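You operate a simulated robot arm through the tools that you are given. There is no shell and no other tool. Be economical: measure what you need, move in short steps, check, and stop when the job is done.

The job below is to be done with a simulated two-armed robot. You get a single attempt, and the scene is never put back.

JOB
Press the station two program a button two times. Put the brush on the top of the station four fixture plate. Fetch the link bar from the robot bench and set it on the goods bench. Fetch the spacer block and stand it on the station three side tray. Do these in any order. Set down upright: spacer block.

The check looks at the end state, three seconds after you hand in, the way a careful person would. Anything else that was tipped, shoved, dropped, spilled or broken makes it a failure.

ROBOT AND FRAMES
Two 7-joint arms with two-finger parallel grippers on one trunk, on a base that drives. Base frame: it is fixed to the floor where the robot stands at the start and does not move with it; the origin is under the middle of the robot, x ahead of it, y to its left, z up. Lengths are in cm, angles in degrees, forces in N, time in s.
The left shoulder is at the start at [2.1, 10.1, 151.7], the right one opposite. Places, roughly: brush (5x5x8 cm) [-150, -40, 90]; goods bench [50, -390, 80]; link bar (5x2x4 cm) [260, -140, 80]; spacer block (2x3x5 cm) [-180, 580, 90]; station three side tray (13x31 cm) [60, 210, 60]; station two program a button [70, 0, 150]; top of the station four fixture plate [60, 300, 90]. Payload 2.4 kg a hand.
The tool frame of a hand sits at the grasp point between the pads (the TCP): z along the fingers, y along the line on which they close. The tips reach 2.4 cm beyond it. The gripper opens to 6.8 cm. The fingers are 1.7 cm wide and 1 cm thick; the gripper's body (4 by 7 cm) begins 4.1 cm behind the TCP.
Orientation is that of the tool frame in the base frame, as a unit quaternion [x, y, z, w]. With the fingers straight down and closing along the base's y, the tool's x points along the base's -x, its y along +y and its z along -z.

CONTROLS
- The arms move only by the tool play_rows. It takes "left_rows", "right_rows" or both (then of equal length, played together; a hand with none holds still); each is a list of rows, each an object (a shift or turn left out is 0, a gripper value left out holds the last) with "offset": the shift along the tool's x, y, z in cm, a list of three; "turn": the turn, a rotation vector about the tool's x, y, z in degrees, a list of three. In form: [{"offset": [x, y, z], "turn": [ax, ay, az]}, ...]. A call has 1 to 10 rows; each row shifts and turns the commanded pose from where the row before left it, along the tool's axes as they then stand. "left_fingers" and "right_fingers" are, for a hand that has rows, the closure in counts, from 0 (fully open) to 255 (shut), set as the call begins (left out, the last holds). Rows are played at 5 a second. More than 5 cm and 8.6 degrees between two rows, or a gripper value outside its range, and nothing of the call is played. Where a pose cannot be reached the arm comes as near as it can. A force on the tool above 40 N (or 10 N above the force at the start of the call, whichever is more), or a blocked arm, ends the call early, and 0.2 s more pass. Each finger travels about 7.2 cm/s and halts on what it meets, pressing with about 35 N; the grip force reading is that of the motor and also rises with nothing between the fingers. The clock runs only during rows and for 0.2 s after the last one: add rows that do not move to give the fingers time. It gives the time, the measured TCP pose, the force on the tool (base axes), the opening and the grip force at its end, in the units of the frame above (readings bear some noise), with the torque about the TCP (base axes, N m) and any sound that the robot's microphone picked up.
- Cameras (640 x 400 px; columns grow to the right, rows downward): "scene" is now at [10.43, -0.55, 171.47]; the picture's right is [-0.03, -1.00, 0.00], its down [-0.17, 0.01, -0.98] and it looks along [0.98, -0.03, -0.17] (base axes); focal length 260 px, centre (320, 200). "left" rides on the left gripper at [8.4, -1.1, -7.5] in its tool frame; the picture's right is [0.13, 0.99, 0.00], its down [-0.60, 0.08, -0.79] and it looks along [-0.79, 0.10, 0.61] (tool axes); focal length 251 px, centre (320, 200). "right" rides on the right gripper at [8.4, 1.1, -7.5] in its tool frame; the picture's right is [-0.13, 0.99, 0.00], its down [-0.60, -0.08, -0.79] and it looks along [-0.79, -0.10, 0.61] (tool axes); focal length 251 px, centre (320, 200). There is no depth. A picture from a camera that has moved, and an enlarged one, comes with that camera's place and axes in the base frame and with its lens.
- camera(camera): a new picture of that camera. The clock stands still meanwhile.
- slide_trunk(by): slides the trunk up (or, below 0, down) by that many cm; the arms and the scene camera ride with it, the base frame stays. It gives what a move gives, with no picture.
- roll_base(legs): drives the robot by 1 to 6 legs, each [ahead, left, turn to the left] in cm, cm and degrees, along the robot's own axes; the way and the turn of a leg run together, so that a leg with both is an arc; at most 150 cm and 180 degrees a leg. The arms and the cameras ride along, it lands a little off, and it stops where it bumps. It gives what a move gives.
- turn_head(pan, tilt): turns the head with the scene camera to pan (to the left, within 86 degrees either way) and tilt (down, from -29 to 69), counted from straight ahead of the robot. It gives what a move gives.
- enlarge(camera, box): a new picture of the part [left, top, right, bottom] of that camera's present view, enlarged. The clock stands still meanwhile.
- hand_in(): hands the job in; it is judged then, once.

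Go step by step. Nothing tells you exact positions but the pictures and the camera data: compare them with the known pose of the tool, close in by small moves and look again before you grip or let go. The budget is 165 turns and 118 pictures, counting those below and the enlarged ones. Unless the task says otherwise, let go and move clear before handing in, and close with one line.

The tools are called after "Call:" as name(argument=value, ...) on one line, values as JSON. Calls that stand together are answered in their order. play_rows: Moves the arms, as the interface text tells. Its arguments: {"type":"object","properties":{"left_rows":{"type":"array","items":{"type":"object","properties":{"offset":{"type":"array","items":{"type":"number"}},"turn":{"type":"array","items":{"type":"number"}}}}},"left_fingers":{"type":"number"},"right_rows":{"type":"array","items":{"type":"object","properties":{"offset":{"type":"array","items":{"type":"number"}},"turn":{"type":"array","items":{"type":"number"}}}}},"right_fingers":{"type":"number"}},"required":[]} The other tools are called the same way: slide_trunk (by) slides the trunk up or down; roll_base (legs) drives the base; turn_head (pan, tilt) turns the head that bears the scene camera; camera (camera) takes a picture; enlarge (camera, box) takes an enlarged picture of a part of a camera's view; hand_in () hands the job in.

At the start:

```text
time: 0.0
left_tcp_pos: [30.72, 11.24, 166.8]
left_tool_rot: [-0.001, 1.0, -0.001, -0.001]
left_ft_force: [-0.7, 0.1, 0.4]
left_torque: [0.0, 0.0, -0.02]
left_gripper_width: 6.8
left_gripper_force: 0.0
right_tcp_pos: [29.18, -14.62, 162.71]
right_tool_rot: [0.001, 1.0, 0.0, 0.0]
right_ft_force: [0.3, 0.1, -0.5]
right_torque: [0.01, 0.01, -0.01]
right_gripper_width: 6.79
right_gripper_force: 0.1
trunk travel left (down, up): [-73.0, 12.0]
robot x, y, heading: [0.02, 0.03, -0.1]
head pan, tilt: [-1.7, 10.0]
```

scene: 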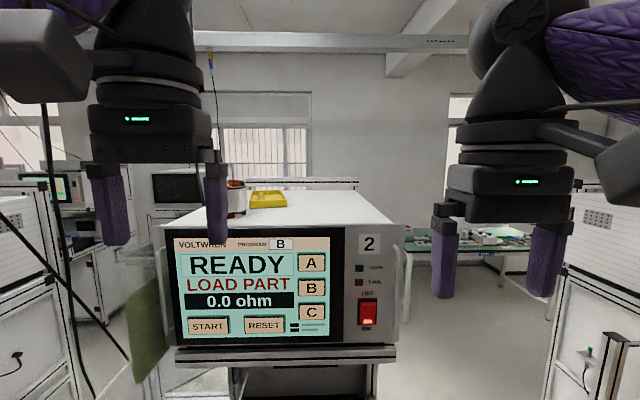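
right: 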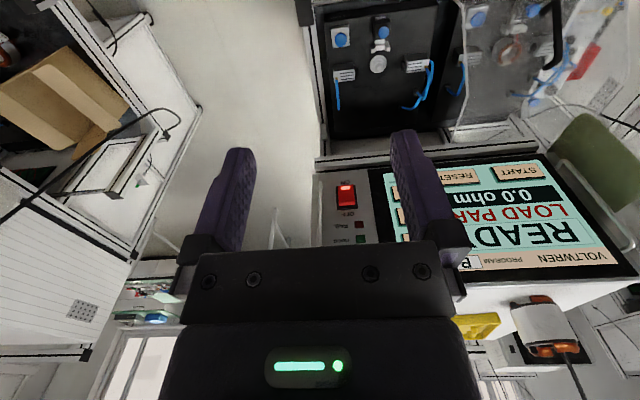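
left: 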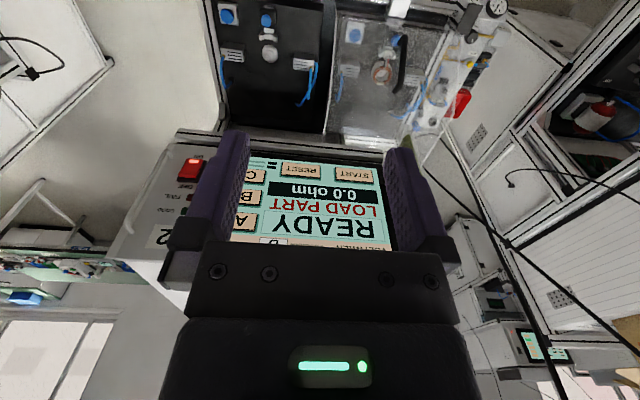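

I see station 2's touch panel ahead, with program button A at about [70, 0, 146]. First I'll shut the right fingers, reach forward and swing the hand to point ahead.

Call:
play_rows(right_rows=[{"offset": [-4, 0, 0]}, {"offset": [-4, 0, 0]}, {"offset": [-4, 0, 0]}, {"turn": [0, -8.5, 0]}, {"turn": [0, -8.5, 0]}, {"turn": [0, -8.5, 0]}, {"turn": [0, -8.5, 0]}, {"turn": [0, -8.5, 0]}, {"turn": [0, -8.5, 0]}, {"turn": [0, -8.5, 0]}], right_fingers=255)

Call:
play_rows(right_rows=[{"turn": [0, -8.5, 0]}, {"turn": [0, -8.5, 0]}, {"turn": [0, -8.5, 0]}, {"turn": [0, -5, 0]}, {}, {}])

Call:
camera(camera="scene")

```text
time: 2.2
left_tcp_pos: [30.64, 11.35, 166.81]
left_tool_rot: [-0.001, 1.0, -0.001, 0.0]
left_ft_force: [-0.5, 0.2, -0.5]
left_torque: [0.02, 0.01, 0.0]
left_gripper_width: 6.81
left_gripper_force: 0.0
right_tcp_pos: [39.12, -14.24, 162.43]
right_tool_rot: [0.002, 0.868, 0.0, 0.496]
right_ft_force: [-0.2, -0.1, -0.2]
right_torque: [0.01, 0.01, -0.02]
right_gripper_width: 0.0
right_gripper_force: 23.9
right hand out of reach, approached as far as the arm can: row 3
trunk travel left (down, up): [-73.0, 12.0]
robot x, y, heading: [-0.36, 0.13, -0.1]
head pan, tilt: [-1.7, 10.0]
```

```text
time: 3.6
left_tcp_pos: [30.61, 11.3, 166.79]
left_tool_rot: [-0.001, 1.0, -0.001, 0.0]
left_ft_force: [0.1, -0.4, 0.3]
left_torque: [0.0, -0.03, -0.01]
left_gripper_width: 6.81
left_gripper_force: 0.1
right_tcp_pos: [39.17, -14.39, 162.36]
right_tool_rot: [0.001, 0.707, 0.0, 0.707]
right_ft_force: [0.0, 0.1, -0.4]
right_torque: [0.01, -0.02, 0.04]
right_gripper_width: 0.0
right_gripper_force: 23.8
trunk travel left (down, up): [-73.0, 12.0]
robot x, y, heading: [-0.18, -0.1, 0.0]
head pan, tilt: [-1.7, 10.0]
```

```text
114 pictures are left
camera scene: at [10.43, -0.56, 171.47], right [-0.03, -1.0, 0.0], down [-0.17, 0.01, -0.98], along [0.98, -0.03, -0.17], focal length 260 px, centre (320, 200)
```

scene: 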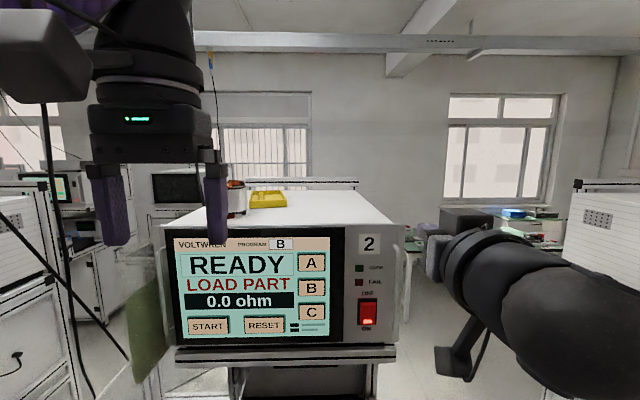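

The right hand now points forward. I'll shift the base left and lower the trunk so the fingertips line up with button A, then triangulate it.

Call:
roll_base(legs=[[0, 14, 0]])

Call:
slide_trunk(by=-12)

Call:
camera(camera="scene")

Call:
camera(camera="right")

```text
time: 4.9
left_tcp_pos: [30.61, 25.15, 166.87]
left_tool_rot: [0.0, 1.0, 0.0, -0.001]
left_ft_force: [0.5, 0.4, -1.1]
left_torque: [0.01, 0.02, -0.03]
left_gripper_width: 6.79
left_gripper_force: 0.1
right_tcp_pos: [39.05, -0.32, 162.36]
right_tool_rot: [0.0, 0.708, 0.0, 0.707]
right_ft_force: [0.0, 0.8, 0.2]
right_torque: [0.0, 0.0, -0.03]
right_gripper_width: 0.01
right_gripper_force: 23.5
trunk travel left (down, up): [-73.0, 12.0]
robot x, y, heading: [0.01, 13.72, 0.1]
head pan, tilt: [-1.7, 10.0]
```

```text
time: 6.4
left_tcp_pos: [30.67, 25.25, 154.82]
left_tool_rot: [0.0, 1.0, -0.001, 0.0]
left_ft_force: [0.7, 0.0, -1.2]
left_torque: [-0.02, 0.02, 0.02]
left_gripper_width: 6.79
left_gripper_force: 0.1
right_tcp_pos: [39.08, -0.36, 150.29]
right_tool_rot: [0.001, 0.707, -0.001, 0.707]
right_ft_force: [-0.3, 0.4, 0.5]
right_torque: [-0.01, -0.02, 0.0]
right_gripper_width: 0.0
right_gripper_force: 23.4
trunk travel left (down, up): [-61.0, 24.0]
robot x, y, heading: [0.05, 13.73, 0.2]
head pan, tilt: [-1.7, 10.0]
```

```text
113 pictures are left
camera scene: at [10.7, 13.44, 159.48], right [-0.03, -1.0, 0.0], down [-0.17, 0.01, -0.98], along [0.98, -0.03, -0.17], focal length 260 px, centre (320, 200)
```

scene: 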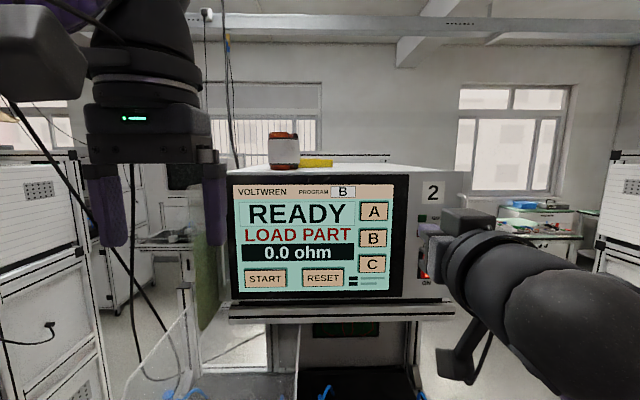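

```text
112 pictures are left
camera right: at [31.62, 0.74, 141.9], right [0.0, 0.99, 0.13], down [-0.79, -0.08, 0.6], along [0.61, -0.11, 0.79], focal length 251 px, centre (320, 200)
```

right: 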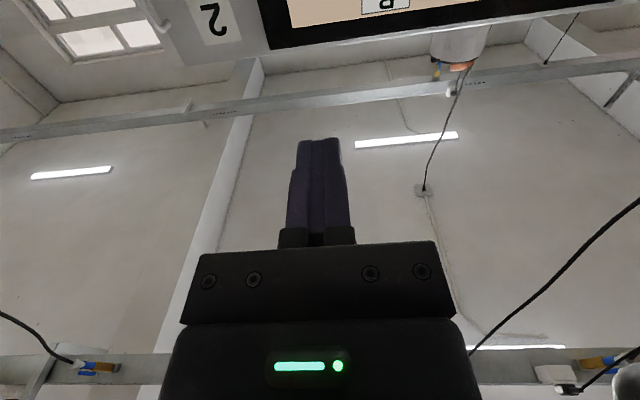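

Button A triangulates to about [66.8, -0.4, 147.1]. Before driving closer I look down at what stands in front of the base.

Call:
turn_head(pan=0, tilt=60)

Call:
camera(camera="scene")

Call:
play_rows(right_rows=[{"offset": [3.1, 0, 0]}, {"offset": [0, 0, 4]}, {"offset": [0, 0, 4]}, {"offset": [0, 0, 4]}, {"offset": [0, 0, 4]}, {}])

```text
time: 7.6
left_tcp_pos: [30.71, 25.2, 154.89]
left_tool_rot: [0.0, 1.0, -0.002, 0.0]
left_ft_force: [0.4, 0.2, -1.4]
left_torque: [-0.01, -0.01, 0.0]
left_gripper_width: 6.77
left_gripper_force: 0.0
right_tcp_pos: [39.0, -0.42, 150.37]
right_tool_rot: [0.001, 0.707, -0.001, 0.707]
right_ft_force: [0.6, 0.1, 0.7]
right_torque: [0.02, -0.01, -0.01]
right_gripper_width: 0.01
right_gripper_force: 23.4
trunk travel left (down, up): [-61.0, 24.0]
robot x, y, heading: [0.03, 13.83, 0.0]
head pan, tilt: [0.0, 60.0]
```

```text
111 pictures are left
camera scene: at [8.08, 13.7, 152.04], right [0.0, -1.0, 0.0], down [-0.87, 0.0, -0.5], along [0.5, 0.0, -0.87], focal length 260 px, centre (320, 200)
```

scene: 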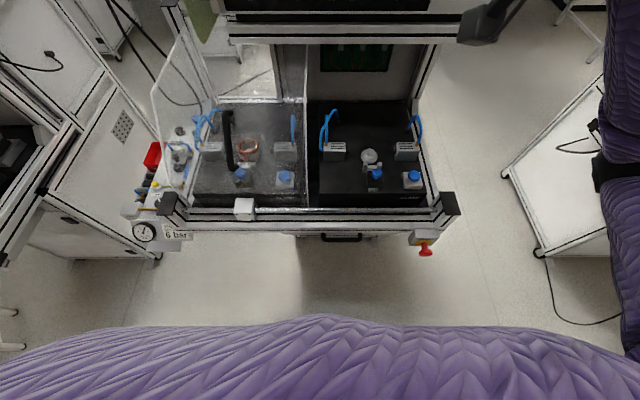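

```text
time: 9.0
left_tcp_pos: [30.73, 25.19, 154.92]
left_tool_rot: [0.0, 1.0, 0.0, 0.001]
left_ft_force: [-1.4, 0.0, -0.3]
left_torque: [-0.01, 0.01, -0.01]
left_gripper_width: 6.81
left_gripper_force: 0.1
right_tcp_pos: [55.05, -0.3, 147.23]
right_tool_rot: [0.001, 0.707, -0.001, 0.707]
right_ft_force: [0.9, 0.5, 0.5]
right_torque: [0.01, 0.01, 0.03]
right_gripper_width: 0.0
right_gripper_force: 23.1
trunk travel left (down, up): [-61.0, 24.0]
robot x, y, heading: [0.18, 13.74, 0.1]
head pan, tilt: [0.0, 60.0]
```

Arm reaches fine without driving. Advance further toward the button and look.

Call:
play_rows(right_rows=[{"offset": [0, 0, 4]}, {"offset": [0, 0, 3]}, {}])

Call:
turn_head(pan=-10, tilt=10)

Call:
camera(camera="scene")

```text
time: 9.8
left_tcp_pos: [30.68, 25.29, 154.75]
left_tool_rot: [0.0, 1.0, -0.001, 0.0]
left_ft_force: [-0.1, 0.3, -0.2]
left_torque: [-0.02, -0.02, -0.04]
left_gripper_width: 6.8
left_gripper_force: 0.0
right_tcp_pos: [61.91, -0.45, 147.17]
right_tool_rot: [0.001, 0.707, 0.0, 0.707]
right_ft_force: [0.4, 0.3, -0.5]
right_torque: [-0.01, 0.01, 0.02]
right_gripper_width: 0.0
right_gripper_force: 23.7
trunk travel left (down, up): [-61.0, 24.0]
robot x, y, heading: [-0.28, 13.75, 0.0]
head pan, tilt: [0.0, 60.0]
```

```text
time: 11.0
left_tcp_pos: [30.77, 25.26, 154.73]
left_tool_rot: [0.001, 1.0, -0.001, -0.001]
left_ft_force: [-0.2, 0.2, 0.2]
left_torque: [-0.01, -0.01, -0.02]
left_gripper_width: 6.8
left_gripper_force: 0.0
right_tcp_pos: [62.1, -0.53, 147.19]
right_tool_rot: [0.001, 0.708, 0.0, 0.706]
right_ft_force: [-0.5, -0.3, -0.3]
right_torque: [0.0, 0.0, -0.02]
right_gripper_width: 0.0
right_gripper_force: 24.3
trunk travel left (down, up): [-61.0, 24.0]
robot x, y, heading: [0.09, 13.93, -0.1]
head pan, tilt: [-10.0, 10.0]
```

```text
110 pictures are left
camera scene: at [10.58, 12.09, 159.47], right [-0.17, -0.98, 0.0], down [-0.17, 0.03, -0.98], along [0.97, -0.17, -0.17], focal length 260 px, centre (320, 200)
```

scene: 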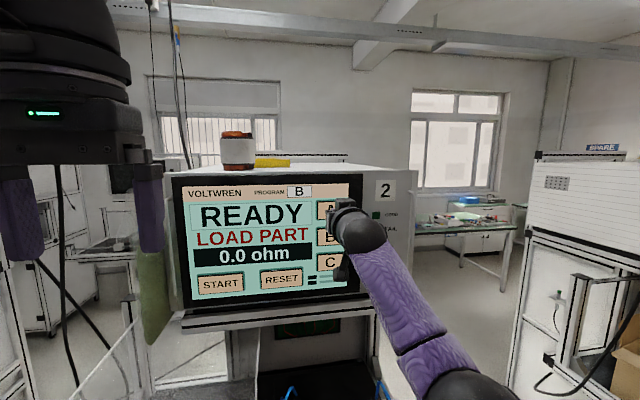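

Tip is ~2 cm short of button A. I press in small steps.

Call:
play_rows(right_rows=[{"offset": [0, 0, 1]}, {"offset": [0, 0, 0.6]}, {"offset": [0, 0, 0.4]}, {"offset": [0, 0, 0.3]}, {"offset": [0, 0, 0.3]}, {}])

Call:
camera(camera="scene")

```text
time: 12.4
left_tcp_pos: [30.42, 25.15, 154.75]
left_tool_rot: [0.0, 1.0, -0.001, 0.001]
left_ft_force: [0.4, -0.7, -1.1]
left_torque: [0.01, 0.01, 0.01]
left_gripper_width: 6.81
left_gripper_force: 0.0
right_tcp_pos: [64.27, -0.45, 147.27]
right_tool_rot: [0.001, 0.707, -0.001, 0.707]
right_ft_force: [-10.3, -0.3, -5.6]
right_torque: [0.02, 0.17, 0.03]
right_gripper_width: 0.01
right_gripper_force: 23.3
trunk travel left (down, up): [-61.0, 24.0]
robot x, y, heading: [0.16, 14.09, -0.1]
head pan, tilt: [-10.0, 10.0]
heard: click
```

```text
109 pictures are left
camera scene: at [10.35, 12.08, 159.49], right [-0.17, -0.98, 0.0], down [-0.17, 0.03, -0.98], along [0.97, -0.17, -0.17], focal length 260 px, centre (320, 200)
```

scene: 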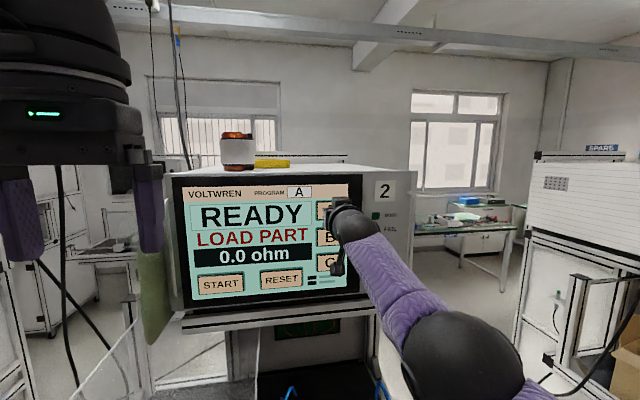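

Click heard and the program shows A. Back off, then press a second time.

Call:
play_rows(right_rows=[{"offset": [0, 0, -1.5]}, {"offset": [0, 0, -1.1]}, {}, {}])

Call:
play_rows(right_rows=[{"offset": [0, 0, 1]}, {"offset": [0, 0, 0.6]}, {"offset": [0, 0, 0.4]}, {"offset": [0, 0, 0.3]}, {"offset": [0, 0, 0.3]}, {}])

Call:
play_rows(right_rows=[{"offset": [0, 0, -2]}, {"offset": [0, 0, -4]}, {"offset": [0, 0, -5]}, {"offset": [0, 0, -5]}, {"offset": [0, 0, -5]}, {"offset": [0, 0, -5]}, {}])

Call:
camera(camera="scene")

```text
time: 13.4
left_tcp_pos: [30.72, 25.29, 154.8]
left_tool_rot: [0.0, 1.0, -0.001, 0.001]
left_ft_force: [-0.5, -0.3, -0.3]
left_torque: [0.01, 0.02, 0.01]
left_gripper_width: 6.81
left_gripper_force: 0.1
right_tcp_pos: [62.12, -0.52, 147.29]
right_tool_rot: [0.002, 0.707, -0.001, 0.707]
right_ft_force: [0.1, 0.3, 0.8]
right_torque: [0.03, 0.02, 0.01]
right_gripper_width: 0.01
right_gripper_force: 23.8
trunk travel left (down, up): [-61.0, 24.0]
robot x, y, heading: [-0.07, 13.93, -0.0]
head pan, tilt: [-10.0, 10.0]
```

```text
time: 14.8
left_tcp_pos: [30.48, 25.14, 154.75]
left_tool_rot: [0.0, 1.0, 0.0, 0.001]
left_ft_force: [0.6, -0.2, -0.2]
left_torque: [0.01, 0.03, 0.02]
left_gripper_width: 6.81
left_gripper_force: 0.0
right_tcp_pos: [64.28, -0.46, 147.16]
right_tool_rot: [0.001, 0.707, 0.0, 0.707]
right_ft_force: [-6.6, 0.0, -0.6]
right_torque: [-0.04, 0.07, -0.03]
right_gripper_width: 0.0
right_gripper_force: 24.0
trunk travel left (down, up): [-61.0, 24.0]
robot x, y, heading: [0.3, 13.58, -0.0]
head pan, tilt: [-10.0, 10.0]
heard: click
```

```text
time: 16.4
left_tcp_pos: [30.72, 25.22, 154.79]
left_tool_rot: [-0.001, 1.0, -0.001, 0.0]
left_ft_force: [0.3, 0.1, 0.0]
left_torque: [0.03, -0.02, 0.0]
left_gripper_width: 6.8
left_gripper_force: 0.0
right_tcp_pos: [38.72, -0.29, 147.21]
right_tool_rot: [0.002, 0.708, -0.001, 0.706]
right_ft_force: [0.6, -0.4, -0.7]
right_torque: [-0.03, -0.03, -0.02]
right_gripper_width: 0.01
right_gripper_force: 23.4
trunk travel left (down, up): [-61.0, 24.0]
robot x, y, heading: [-0.02, 14.06, 0.3]
head pan, tilt: [-10.0, 10.0]
```

```text
108 pictures are left
camera scene: at [10.62, 12.08, 159.47], right [-0.17, -0.98, 0.0], down [-0.17, 0.03, -0.98], along [0.97, -0.17, -0.17], focal length 260 px, centre (320, 200)
```

scene: 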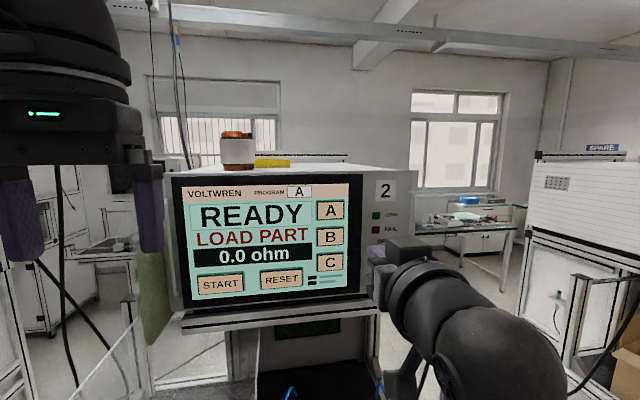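

Two clicks done and program A shown. Now I turn the right hand back down, back off a bit and look around toward the other places.

Call:
play_rows(right_rows=[{"turn": [0, 8.5, 0]}, {"turn": [0, 8.5, 0]}, {"turn": [0, 8.5, 0]}, {"turn": [0, 8.5, 0]}, {"turn": [0, 8.5, 0]}, {"turn": [0, 8.5, 0]}, {"turn": [0, 8.5, 0]}, {"turn": [0, 8.5, 0]}, {"turn": [0, 8.5, 0]}, {"turn": [0, 8.5, 0]}], right_fingers=0)

Call:
play_rows(right_rows=[{"turn": [0, 5, 0]}, {"offset": [4, 0, 0]}, {"offset": [4, 0, 0]}, {}])

Call:
roll_base(legs=[[-30, 0, 0]])

Call:
turn_head(pan=80, tilt=20)

Call:
camera(camera="scene")

Call:
turn_head(pan=-80, tilt=20)

Call:
camera(camera="scene")

```text
time: 18.6
left_tcp_pos: [30.68, 25.25, 154.82]
left_tool_rot: [-0.001, 1.0, -0.001, 0.0]
left_ft_force: [0.1, -0.1, 0.1]
left_torque: [-0.01, 0.0, 0.02]
left_gripper_width: 6.8
left_gripper_force: 0.0
right_tcp_pos: [38.78, -0.29, 147.28]
right_tool_rot: [0.001, 0.999, 0.0, 0.042]
right_ft_force: [0.3, 1.2, -0.1]
right_torque: [0.03, 0.0, 0.0]
right_gripper_width: 6.78
right_gripper_force: 0.1
right hand out of reach, approached as far as the arm can: row 2
trunk travel left (down, up): [-61.0, 24.0]
robot x, y, heading: [0.14, 14.35, -0.1]
head pan, tilt: [-10.0, 10.0]
```

```text
time: 19.6
left_tcp_pos: [30.72, 25.26, 154.79]
left_tool_rot: [-0.001, 1.0, -0.001, 0.0]
left_ft_force: [-0.2, 0.0, -0.3]
left_torque: [-0.01, 0.03, -0.01]
left_gripper_width: 6.82
left_gripper_force: 0.0
right_tcp_pos: [30.65, -0.38, 147.25]
right_tool_rot: [0.002, 1.0, -0.001, -0.001]
right_ft_force: [1.2, 0.8, 0.9]
right_torque: [0.0, 0.02, 0.01]
right_gripper_width: 6.79
right_gripper_force: 0.0
trunk travel left (down, up): [-61.0, 24.0]
robot x, y, heading: [0.14, 14.15, -0.2]
head pan, tilt: [-10.0, 10.0]
```

```text
time: 21.6
left_tcp_pos: [0.57, 25.35, 154.87]
left_tool_rot: [-0.001, 1.0, 0.0, 0.0]
left_ft_force: [0.5, 0.2, -1.0]
left_torque: [-0.01, 0.01, 0.03]
left_gripper_width: 6.8
left_gripper_force: 0.2
right_tcp_pos: [0.75, -0.36, 147.06]
right_tool_rot: [0.001, 1.0, 0.0, 0.0]
right_ft_force: [-0.4, 0.2, 0.3]
right_torque: [0.01, -0.01, 0.01]
right_gripper_width: 6.79
right_gripper_force: 0.1
trunk travel left (down, up): [-61.0, 24.0]
robot x, y, heading: [-29.95, 14.05, 0.1]
head pan, tilt: [-10.0, 10.0]
```

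```text
time: 23.3
left_tcp_pos: [0.81, 25.34, 154.82]
left_tool_rot: [-0.001, 1.0, -0.001, 0.0]
left_ft_force: [-0.2, -0.6, -0.1]
left_torque: [0.0, 0.0, 0.03]
left_gripper_width: 6.81
left_gripper_force: 0.0
right_tcp_pos: [0.81, -0.34, 147.23]
right_tool_rot: [0.0, 1.0, 0.0, -0.001]
right_ft_force: [0.4, 0.1, -0.2]
right_torque: [0.03, 0.04, 0.0]
right_gripper_width: 6.83
right_gripper_force: 0.0
trunk travel left (down, up): [-61.0, 24.0]
robot x, y, heading: [-29.99, 14.09, 0.1]
head pan, tilt: [80.0, 20.0]
```

```text
107 pictures are left
camera scene: at [-26.89, 22.87, 157.85], right [0.98, -0.17, 0.0], down [-0.06, -0.34, -0.94], along [0.16, 0.93, -0.34], focal length 260 px, centre (320, 200)
```

scene: 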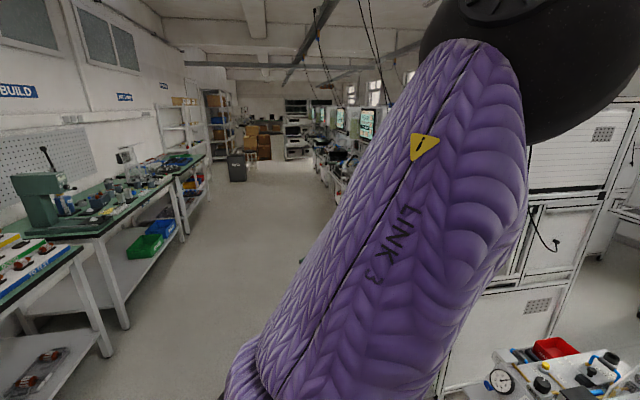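

```text
time: 25.7
left_tcp_pos: [0.7, 25.28, 154.71]
left_tool_rot: [-0.002, 1.0, -0.001, -0.001]
left_ft_force: [-0.2, -0.4, 0.1]
left_torque: [0.0, 0.01, 0.0]
left_gripper_width: 6.82
left_gripper_force: 0.0
right_tcp_pos: [0.78, -0.41, 147.07]
right_tool_rot: [0.001, 1.0, 0.0, -0.001]
right_ft_force: [0.0, 0.1, 0.4]
right_torque: [0.0, 0.01, 0.02]
right_gripper_width: 6.8
right_gripper_force: 0.1
trunk travel left (down, up): [-61.0, 24.0]
robot x, y, heading: [-29.96, 13.74, -0.0]
head pan, tilt: [-80.0, 20.0]
```

```text
106 pictures are left
camera scene: at [-26.88, 4.53, 157.85], right [-0.98, -0.18, 0.0], down [-0.06, 0.34, -0.94], along [0.16, -0.93, -0.34], focal length 260 px, centre (320, 200)
```

scene: 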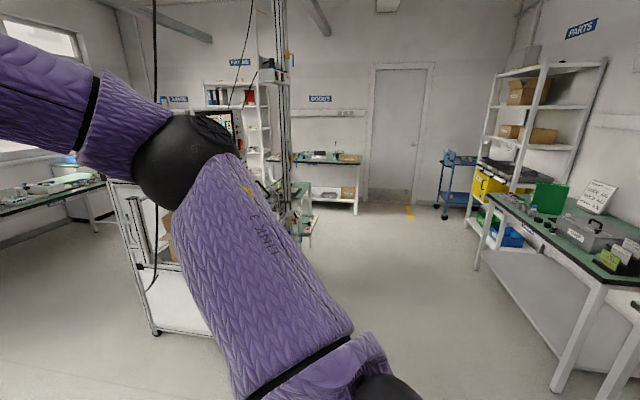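

The aisle is clear. I turn around to face the benches with the brush, at about [-150, -40, 90].

Call:
roll_base(legs=[[0, 0, 180]])

Call:
turn_head(pan=25, tilt=25)

Call:
camera(camera="scene")

```text
time: 33.4
left_tcp_pos: [-60.82, 3.36, 154.78]
left_tool_rot: [1.0, -0.009, -0.001, -0.001]
left_ft_force: [0.6, 0.1, -0.4]
left_torque: [0.0, 0.0, -0.02]
left_gripper_width: 6.77
left_gripper_force: 0.0
right_tcp_pos: [-60.26, 29.0, 147.16]
right_tool_rot: [1.0, -0.013, 0.001, 0.0]
right_ft_force: [0.3, 0.6, 0.3]
right_torque: [0.02, 0.0, 0.01]
right_gripper_width: 6.8
right_gripper_force: 0.1
trunk travel left (down, up): [-61.0, 24.0]
robot x, y, heading: [-29.61, 13.5, 178.8]
head pan, tilt: [-80.0, 20.0]
```

```text
time: 35.3
left_tcp_pos: [-60.86, 3.41, 154.89]
left_tool_rot: [1.0, -0.01, 0.0, -0.001]
left_ft_force: [-0.3, 0.8, -1.1]
left_torque: [0.01, 0.01, 0.01]
left_gripper_width: 6.78
left_gripper_force: 0.1
right_tcp_pos: [-60.22, 29.0, 147.13]
right_tool_rot: [1.0, -0.012, 0.001, 0.0]
right_ft_force: [0.0, 1.0, -0.2]
right_torque: [-0.01, 0.03, -0.02]
right_gripper_width: 6.81
right_gripper_force: 0.0
trunk travel left (down, up): [-61.0, 24.0]
robot x, y, heading: [-29.79, 13.85, 178.8]
head pan, tilt: [25.0, 25.0]
```

```text
105 pictures are left
camera scene: at [-39.68, 10.03, 157.04], right [-0.4, 0.92, 0.0], down [0.39, 0.17, -0.91], along [-0.83, -0.36, -0.42], focal length 260 px, centre (320, 200)
```

scene: 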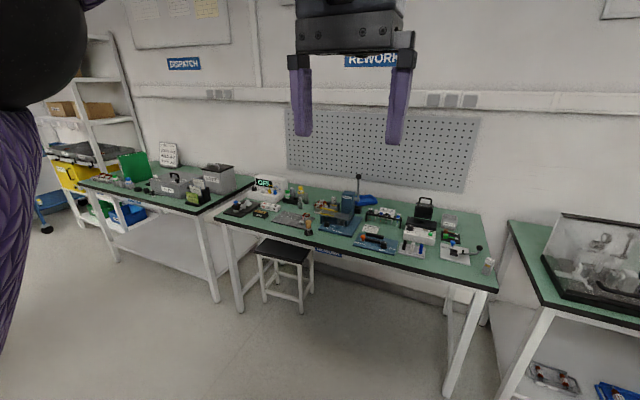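

The rework bench is ahead; the brush should be near pixel (316, 218). Zooming in.

Call:
enlarge(camera="scene", box=[220, 165, 380, 265])

Call:
enlarge(camera="scene", box=[340, 175, 500, 275])

```text
4.00 times, centred on (300, 215) of scene
camera zoom: at [-39.68, 10.03, 157.04], right [-0.4, 0.92, 0.0], down [0.39, 0.17, -0.91], along [-0.83, -0.36, -0.42], focal length 1038 px, centre (400, 140)
```

zoom: 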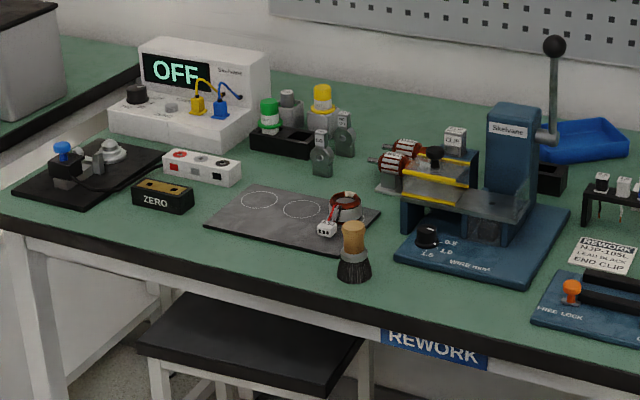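

```text
4.00 times, centred on (420, 225) of scene
camera zoom: at [-39.68, 10.03, 157.04], right [-0.4, 0.92, 0.0], down [0.39, 0.17, -0.91], along [-0.83, -0.36, -0.42], focal length 1038 px, centre (-80, 100)
```

zoom: 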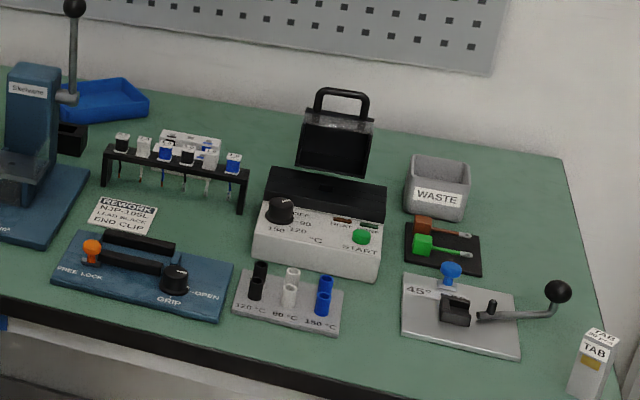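

The brush stands near the front edge of the rework bench, at about [-145, -42], handle up. I drive nearer with its y on the left hand and lower the trunk.

Call:
roll_base(legs=[[0, 44, 1.2], [48, 0, 0]])

Call:
slide_trunk(by=-38)

Call:
turn_head(pan=10, tilt=35)

Call:
camera(camera="scene")

Call:
camera(camera="left")

```text
time: 40.4
left_tcp_pos: [-109.16, -41.24, 154.78]
left_tool_rot: [1.0, 0.0, 0.0, -0.001]
left_ft_force: [-0.1, 1.0, -0.7]
left_torque: [-0.02, -0.03, -0.01]
left_gripper_width: 6.81
left_gripper_force: 0.0
right_tcp_pos: [-109.17, -15.72, 147.15]
right_tool_rot: [1.0, -0.001, 0.001, 0.0]
right_ft_force: [0.3, -0.3, 0.0]
right_torque: [-0.02, 0.0, -0.04]
right_gripper_width: 6.79
right_gripper_force: 0.0
trunk travel left (down, up): [-61.0, 24.0]
robot x, y, heading: [-78.62, -30.43, -180.1]
head pan, tilt: [25.0, 25.0]
```

```text
time: 44.1
left_tcp_pos: [-109.05, -41.23, 116.94]
left_tool_rot: [1.0, 0.001, 0.0, -0.001]
left_ft_force: [-0.3, -0.2, 0.5]
left_torque: [0.0, 0.02, -0.06]
left_gripper_width: 6.8
left_gripper_force: 0.1
right_tcp_pos: [-109.06, -15.73, 109.18]
right_tool_rot: [1.0, -0.001, 0.0, 0.0]
right_ft_force: [0.7, -0.1, -0.6]
right_torque: [0.0, 0.0, -0.01]
right_gripper_width: 6.83
right_gripper_force: 0.0
trunk travel left (down, up): [-23.0, 62.0]
robot x, y, heading: [-78.46, -30.29, -179.9]
head pan, tilt: [25.0, 25.0]
```

```text
time: 44.8
left_tcp_pos: [-109.03, -41.24, 116.88]
left_tool_rot: [1.0, 0.001, 0.0, -0.001]
left_ft_force: [-0.5, -0.3, 0.3]
left_torque: [-0.01, 0.01, 0.0]
left_gripper_width: 6.8
left_gripper_force: 0.0
right_tcp_pos: [-109.11, -15.7, 109.27]
right_tool_rot: [1.0, -0.001, 0.001, 0.0]
right_ft_force: [0.0, -0.1, -0.3]
right_torque: [0.02, -0.03, -0.02]
right_gripper_width: 6.79
right_gripper_force: 0.0
trunk travel left (down, up): [-23.0, 62.0]
robot x, y, heading: [-78.5, -30.02, -180.1]
head pan, tilt: [10.0, 35.0]
```

```text
102 pictures are left
camera scene: at [-93.56, -31.8, 117.19], right [-0.17, 0.98, 0.0], down [0.56, 0.1, -0.82], along [-0.81, -0.14, -0.57], focal length 260 px, centre (320, 200)
```

scene: 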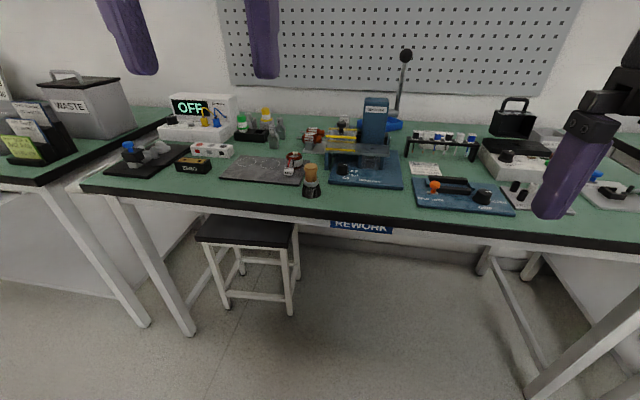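

```text
101 pictures are left
camera left: at [-100.78, -40.14, 124.22], right [0.13, -0.99, 0.0], down [-0.6, -0.08, 0.79], along [-0.79, -0.1, -0.61], focal length 251 px, centre (320, 200)
```

left: 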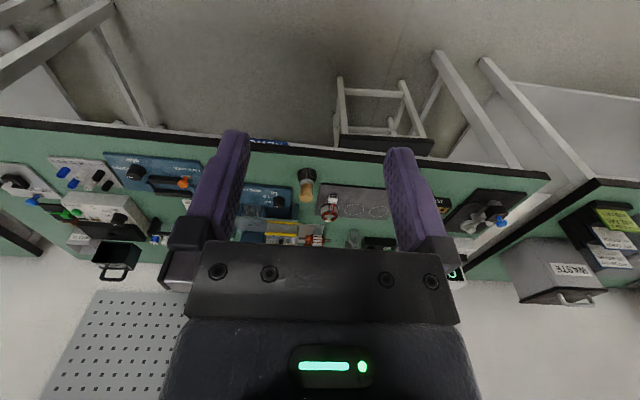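

The brush base triangulates to about [-145, -42.5, 82]. I drive ahead 27 cm while hands stay well above the table.

Call:
roll_base(legs=[[27, 0, 0]])

Call:
play_rows(left_rows=[{"offset": [-4, 0, 0]}, {"offset": [-4, 1, 4]}, {"offset": [0, 0, 4]}, {"offset": [0, 0, 4]}, {}])

Call:
camera(camera="left")

Call:
camera(camera="scene")

```text
time: 46.7
left_tcp_pos: [-135.91, -41.16, 116.83]
left_tool_rot: [1.0, 0.001, 0.0, -0.001]
left_ft_force: [-0.2, 0.6, 0.6]
left_torque: [0.0, 0.0, 0.02]
left_gripper_width: 6.81
left_gripper_force: 0.1
right_tcp_pos: [-136.0, -15.6, 109.15]
right_tool_rot: [1.0, -0.003, 0.002, -0.001]
right_ft_force: [-0.6, 1.3, 0.2]
right_torque: [0.0, 0.0, -0.02]
right_gripper_width: 6.8
right_gripper_force: 0.1
trunk travel left (down, up): [-23.0, 62.0]
robot x, y, heading: [-105.38, -29.86, 179.7]
head pan, tilt: [10.0, 35.0]
```

```text
refused: row 2 steps farther than a row can; nothing moved
```

```text
100 pictures are left
camera left: at [-127.68, -40.13, 124.22], right [0.13, -0.99, 0.0], down [-0.6, -0.08, 0.79], along [-0.79, -0.1, -0.61], focal length 251 px, centre (320, 200)
```

left: 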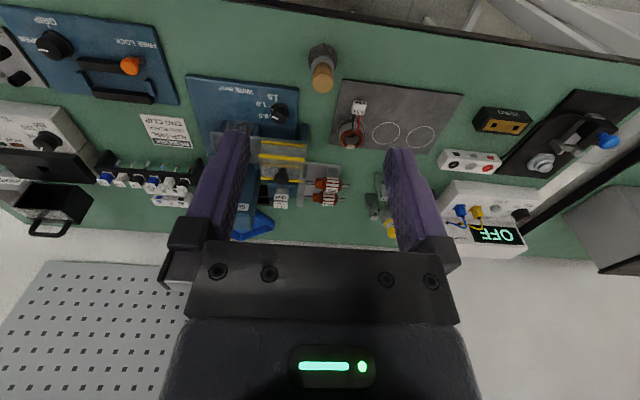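

```text
99 pictures are left
camera scene: at [-120.45, -31.79, 117.18], right [-0.17, 0.98, 0.0], down [0.57, 0.1, -0.82], along [-0.81, -0.14, -0.57], focal length 260 px, centre (320, 200)
```

scene: 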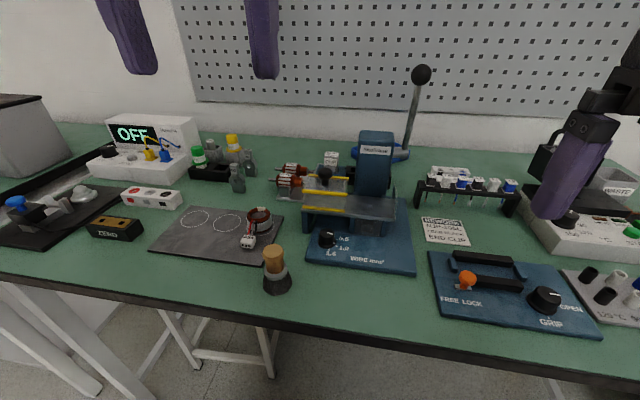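

Brush is at about [-145.3, -42.7], top at 89. Moving over it in short rows and partway down.

Call:
play_rows(left_rows=[{"offset": [-4, 0, 0]}, {"offset": [-4, 1.5, 0]}, {"offset": [-1.4, 0, 0]}, {"offset": [0, 0, 5]}, {"offset": [0, 0, 5]}, {"offset": [0, 0, 5]}, {}])

Call:
camera(camera="left")

Call:
camera(camera="scene")

```text
time: 48.3
left_tcp_pos: [-144.47, -42.82, 100.41]
left_tool_rot: [1.0, 0.002, -0.001, -0.001]
left_ft_force: [-0.1, 0.4, 0.0]
left_torque: [-0.03, 0.01, 0.01]
left_gripper_width: 6.8
left_gripper_force: 0.1
left hand out of reach, approached as far as the arm can: row 2, 3
right_tcp_pos: [-135.96, -15.62, 109.13]
right_tool_rot: [1.0, -0.002, 0.0, 0.0]
right_ft_force: [-1.1, -1.1, 1.0]
right_torque: [-0.03, 0.01, 0.02]
right_gripper_width: 6.82
right_gripper_force: 0.1
trunk travel left (down, up): [-23.0, 62.0]
robot x, y, heading: [-105.18, -29.8, 180.1]
head pan, tilt: [10.0, 35.0]
```

```text
98 pictures are left
camera left: at [-136.2, -41.65, 107.82], right [0.13, -0.99, 0.0], down [-0.6, -0.08, 0.79], along [-0.79, -0.1, -0.61], focal length 251 px, centre (320, 200)
```

left: 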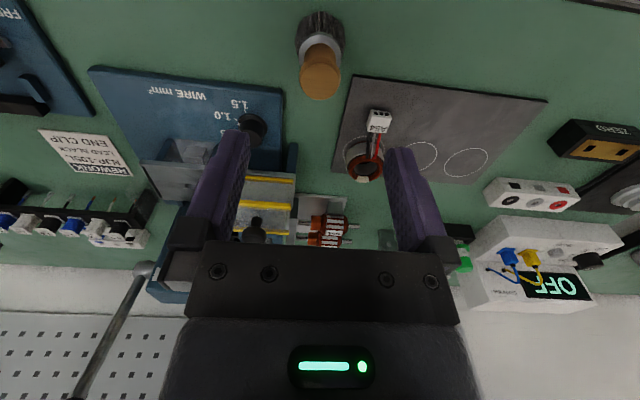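

```text
97 pictures are left
camera scene: at [-120.44, -31.8, 117.19], right [-0.17, 0.98, 0.0], down [0.57, 0.1, -0.82], along [-0.81, -0.14, -0.57], focal length 260 px, centre (320, 200)
```

scene: 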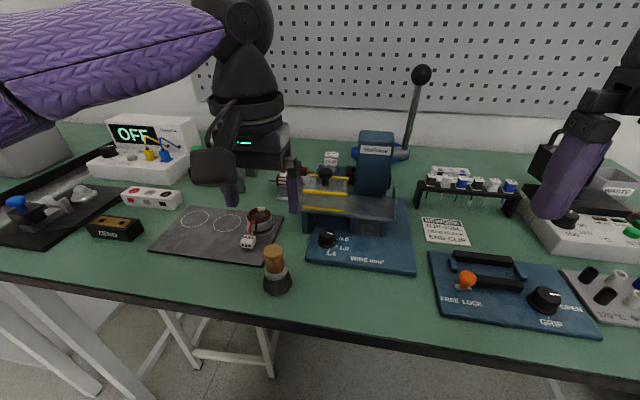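

Aligned within 1 cm. Down to grip height at z 86, with a small forward correction.

Call:
play_rows(left_rows=[{"offset": [0, 0, 4]}, {"offset": [0, 0, 4]}, {}])

Call:
camera(camera="left")

```text
time: 49.1
left_tcp_pos: [-144.62, -42.68, 92.43]
left_tool_rot: [1.0, 0.0, 0.0, -0.002]
left_ft_force: [0.3, 0.4, -0.9]
left_torque: [-0.03, 0.0, 0.02]
left_gripper_width: 6.78
left_gripper_force: 0.1
right_tcp_pos: [-135.82, -15.78, 109.2]
right_tool_rot: [1.0, -0.001, 0.001, 0.0]
right_ft_force: [-0.7, 0.3, -0.4]
right_torque: [0.01, 0.01, -0.02]
right_gripper_width: 6.79
right_gripper_force: 0.1
trunk travel left (down, up): [-23.0, 62.0]
robot x, y, heading: [-105.19, -30.27, 179.7]
head pan, tilt: [10.0, 35.0]
```

```text
96 pictures are left
camera left: at [-136.28, -41.62, 99.82], right [0.13, -0.99, 0.0], down [-0.6, -0.08, 0.79], along [-0.79, -0.1, -0.61], focal length 251 px, centre (320, 200)
```

left: 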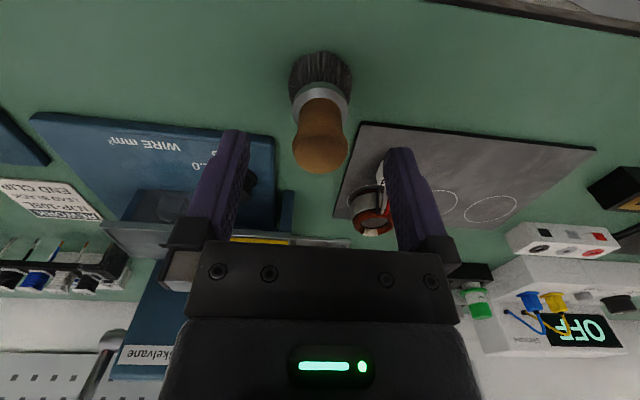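

Call:
play_rows(left_rows=[{"offset": [-0.8, 0, 2]}, {"offset": [0, 0, 2]}, {"offset": [0, 0, 2.2]}, {}])

Call:
play_rows(left_rows=[{}, {}, {}, {}], left_fingers=255)

Call:
camera(camera="left")

```text
time: 50.1
left_tcp_pos: [-145.33, -42.71, 86.19]
left_tool_rot: [1.0, 0.001, -0.001, -0.001]
left_ft_force: [-0.2, -0.3, -0.2]
left_torque: [0.01, 0.02, 0.02]
left_gripper_width: 6.8
left_gripper_force: 0.2
right_tcp_pos: [-136.0, -15.69, 109.19]
right_tool_rot: [1.0, -0.002, 0.001, -0.001]
right_ft_force: [-0.8, -0.5, 0.5]
right_torque: [-0.02, -0.02, 0.01]
right_gripper_width: 6.81
right_gripper_force: 0.0
trunk travel left (down, up): [-23.0, 62.0]
robot x, y, heading: [-105.19, -30.04, 180.0]
head pan, tilt: [10.0, 35.0]
```

```text
time: 51.1
left_tcp_pos: [-145.53, -42.86, 86.3]
left_tool_rot: [1.0, 0.001, 0.0, -0.001]
left_ft_force: [0.2, -0.3, 0.0]
left_torque: [0.02, 0.0, 0.0]
left_gripper_width: 3.84
left_gripper_force: 35.6
right_tcp_pos: [-136.09, -15.55, 109.16]
right_tool_rot: [1.0, -0.002, 0.001, 0.0]
right_ft_force: [0.2, -0.3, 1.4]
right_torque: [0.03, 0.0, -0.02]
right_gripper_width: 6.78
right_gripper_force: 0.0
trunk travel left (down, up): [-23.0, 62.0]
robot x, y, heading: [-105.68, -30.1, 180.2]
head pan, tilt: [10.0, 35.0]
```

```text
95 pictures are left
camera left: at [-137.04, -41.67, 93.7], right [0.13, -0.99, 0.0], down [-0.6, -0.08, 0.79], along [-0.79, -0.1, -0.61], focal length 251 px, centre (320, 200)
```

left: 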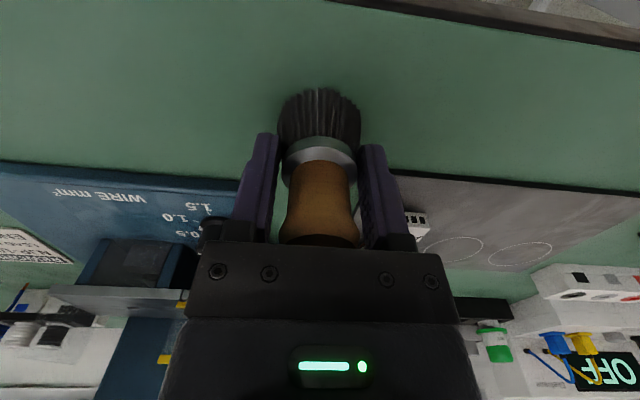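

Gripped on the ferrule (3.8 cm). Lift straight up, then back away from the bench.

Call:
play_rows(left_rows=[{"offset": [0, 0, -2]}, {"offset": [0, 0, -4]}, {"offset": [0, 0, -5]}, {"offset": [0, 0, -5]}, {"offset": [4, 0, 0]}, {"offset": [4, 0, 0]}, {}])

Call:
roll_base(legs=[[-40, 0, 0]])

Call:
turn_head(pan=-60, tilt=15)

Call:
slide_trunk(by=20)

Call:
camera(camera="scene")

```text
time: 52.7
left_tcp_pos: [-137.29, -42.86, 102.28]
left_tool_rot: [1.0, 0.002, 0.0, -0.001]
left_ft_force: [0.2, -0.6, 0.1]
left_torque: [-0.01, -0.02, -0.03]
left_gripper_width: 3.85
left_gripper_force: 34.7
right_tcp_pos: [-135.91, -15.66, 109.1]
right_tool_rot: [1.0, -0.001, 0.001, 0.001]
right_ft_force: [0.0, -0.2, -0.1]
right_torque: [0.0, 0.01, 0.02]
right_gripper_width: 6.82
right_gripper_force: 0.1
trunk travel left (down, up): [-23.0, 62.0]
robot x, y, heading: [-105.47, -29.97, 179.9]
head pan, tilt: [10.0, 35.0]
```

```text
time: 55.2
left_tcp_pos: [-97.33, -42.82, 102.23]
left_tool_rot: [1.0, 0.001, 0.001, -0.001]
left_ft_force: [-0.2, 0.3, -0.7]
left_torque: [0.0, 0.03, -0.01]
left_gripper_width: 3.85
left_gripper_force: 35.0
right_tcp_pos: [-95.84, -15.55, 109.13]
right_tool_rot: [1.0, -0.002, 0.001, 0.0]
right_ft_force: [-0.6, -0.8, 0.4]
right_torque: [0.03, 0.06, 0.0]
right_gripper_width: 6.81
right_gripper_force: 0.1
trunk travel left (down, up): [-23.0, 62.0]
robot x, y, heading: [-65.39, -29.81, 180.0]
head pan, tilt: [10.0, 35.0]
```

```text
time: 56.6
left_tcp_pos: [-97.38, -42.72, 102.39]
left_tool_rot: [1.0, 0.001, 0.0, -0.001]
left_ft_force: [0.2, -0.2, -0.6]
left_torque: [0.02, -0.03, 0.0]
left_gripper_width: 3.83
left_gripper_force: 35.2
right_tcp_pos: [-95.88, -15.65, 109.25]
right_tool_rot: [1.0, -0.002, 0.001, 0.0]
right_ft_force: [0.5, -0.3, -0.5]
right_torque: [-0.01, 0.04, 0.01]
right_gripper_width: 6.77
right_gripper_force: 0.0
trunk travel left (down, up): [-23.0, 62.0]
robot x, y, heading: [-65.48, -30.3, 180.2]
head pan, tilt: [-60.0, 15.0]
```

```text
time: 58.8
left_tcp_pos: [-97.36, -42.77, 122.18]
left_tool_rot: [1.0, 0.001, 0.0, -0.001]
left_ft_force: [-0.7, 0.5, -0.3]
left_torque: [-0.01, 0.03, -0.01]
left_gripper_width: 3.84
left_gripper_force: 34.8
right_tcp_pos: [-95.88, -15.73, 129.14]
right_tool_rot: [1.0, -0.002, 0.001, 0.0]
right_ft_force: [-0.2, 0.0, 0.9]
right_torque: [-0.01, 0.0, 0.0]
right_gripper_width: 6.79
right_gripper_force: 0.1
trunk travel left (down, up): [-43.0, 42.0]
robot x, y, heading: [-65.17, -30.06, 180.1]
head pan, tilt: [-60.0, 15.0]
```

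```text
94 pictures are left
camera scene: at [-72.69, -22.19, 140.6], right [0.87, 0.5, 0.0], down [0.13, -0.22, -0.97], along [-0.48, 0.84, -0.26], focal length 260 px, centre (320, 200)
```

scene: 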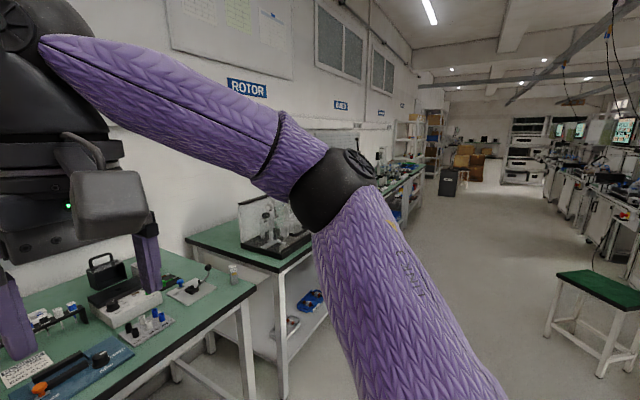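

The aisle at x ≈ -65 is clear (stool sits at x > -10, bin near y 616). I strafe right along it toward the spacer block.

Call:
roll_base(legs=[[0, -150, 0], [0, -150, 0], [0, -120, 0]])

Call:
turn_head(pan=-45, tilt=20)

Call:
camera(camera="scene")

```text
time: 79.0
left_tcp_pos: [-98.07, 378.26, 122.35]
left_tool_rot: [1.0, 0.003, -0.001, -0.001]
left_ft_force: [0.2, -0.3, -0.5]
left_torque: [0.02, 0.01, -0.02]
left_gripper_width: 3.78
left_gripper_force: 34.9
right_tcp_pos: [-96.82, 405.31, 129.16]
right_tool_rot: [1.0, 0.0, 0.001, 0.0]
right_ft_force: [-0.4, -1.0, 0.0]
right_torque: [-0.01, 0.01, -0.01]
right_gripper_width: 6.83
right_gripper_force: 0.0
trunk travel left (down, up): [-43.0, 42.0]
robot x, y, heading: [-66.54, 390.99, -179.8]
head pan, tilt: [-60.0, 15.0]
```

```text
time: 79.8
left_tcp_pos: [-98.19, 378.14, 122.2]
left_tool_rot: [1.0, 0.003, 0.0, -0.002]
left_ft_force: [0.2, 0.1, -1.1]
left_torque: [-0.02, 0.0, 0.0]
left_gripper_width: 3.79
left_gripper_force: 34.5
right_tcp_pos: [-96.76, 405.33, 129.09]
right_tool_rot: [1.0, 0.002, 0.001, 0.0]
right_ft_force: [0.0, -1.1, -0.6]
right_torque: [-0.01, -0.01, -0.02]
right_gripper_width: 6.82
right_gripper_force: 0.2
trunk travel left (down, up): [-43.0, 42.0]
robot x, y, heading: [-65.93, 391.16, -180.1]
head pan, tilt: [-45.0, 20.0]
```

```text
93 pictures are left
camera scene: at [-75.41, 397.42, 139.79], right [0.7, 0.71, 0.0], down [0.24, -0.24, -0.94], along [-0.67, 0.66, -0.34], focal length 260 px, centre (320, 200)
```

scene: 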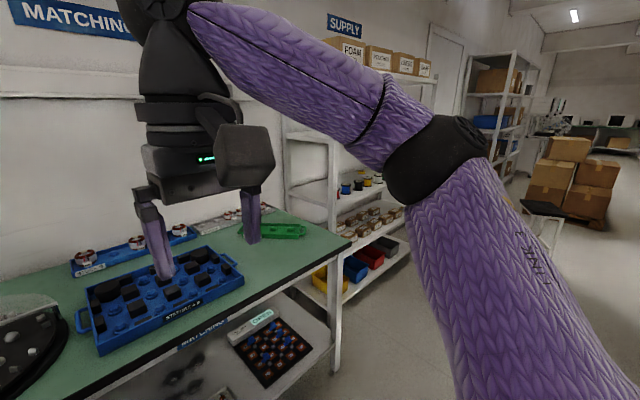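

The spacer appears to be on a supply shelf (pixel ~390,172, behind the arm). I continue along and look again.

Call:
roll_base(legs=[[0, -100, 0]])

Call:
turn_head(pan=-25, tilt=20)

Call:
camera(camera="scene")

```text
time: 85.0
left_tcp_pos: [-98.56, 478.22, 122.26]
left_tool_rot: [1.0, 0.003, 0.0, -0.001]
left_ft_force: [-0.3, -0.1, -0.5]
left_torque: [0.03, -0.01, 0.0]
left_gripper_width: 3.79
left_gripper_force: 34.9
right_tcp_pos: [-97.03, 505.32, 129.15]
right_tool_rot: [1.0, 0.001, 0.0, -0.001]
right_ft_force: [-0.5, -0.3, 0.2]
right_torque: [-0.03, -0.02, 0.05]
right_gripper_width: 6.8
right_gripper_force: 0.0
trunk travel left (down, up): [-43.0, 42.0]
robot x, y, heading: [-66.38, 491.03, -180.0]
head pan, tilt: [-45.0, 20.0]
```

```text
time: 85.8
left_tcp_pos: [-98.4, 478.17, 122.19]
left_tool_rot: [1.0, 0.003, 0.001, -0.001]
left_ft_force: [-0.8, -0.3, -1.3]
left_torque: [-0.01, -0.01, -0.01]
left_gripper_width: 3.78
left_gripper_force: 35.0
right_tcp_pos: [-97.2, 505.28, 129.15]
right_tool_rot: [1.0, 0.001, 0.001, 0.0]
right_ft_force: [0.5, -0.1, 0.1]
right_torque: [0.01, -0.04, 0.01]
right_gripper_width: 6.8
right_gripper_force: 0.1
trunk travel left (down, up): [-43.0, 42.0]
robot x, y, heading: [-66.72, 491.3, -179.7]
head pan, tilt: [-25.0, 20.0]
```

```text
92 pictures are left
camera scene: at [-77.65, 494.71, 139.79], right [0.42, 0.91, 0.0], down [0.31, -0.14, -0.94], along [-0.85, 0.39, -0.34], focal length 260 px, centre (320, 200)
```

scene: 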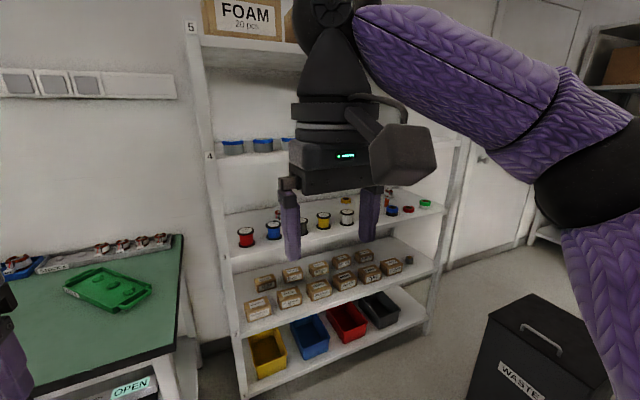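

Call:
enlarge(camera="scene", box=[320, 150, 480, 250])

Call:
enlarge(camera="scene", box=[200, 150, 360, 250])

```text
4.00 times, centred on (400, 200) of scene
camera zoom: at [-77.65, 494.71, 139.79], right [0.42, 0.91, 0.0], down [0.31, -0.14, -0.94], along [-0.85, 0.39, -0.34], focal length 1038 px, centre (0, 200)
```

zoom: 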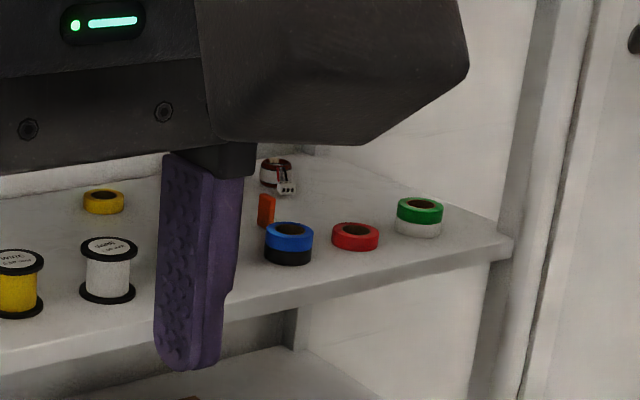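

```text
4.00 times, centred on (280, 200) of scene
camera zoom: at [-77.65, 494.71, 139.79], right [0.42, 0.91, 0.0], down [0.31, -0.14, -0.94], along [-0.85, 0.39, -0.34], focal length 1038 px, centre (480, 200)
```

zoom: 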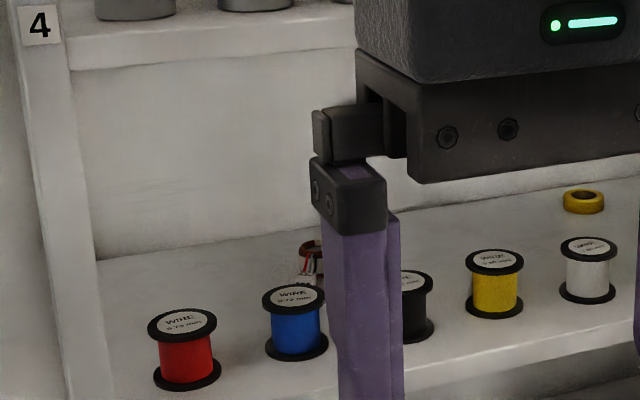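

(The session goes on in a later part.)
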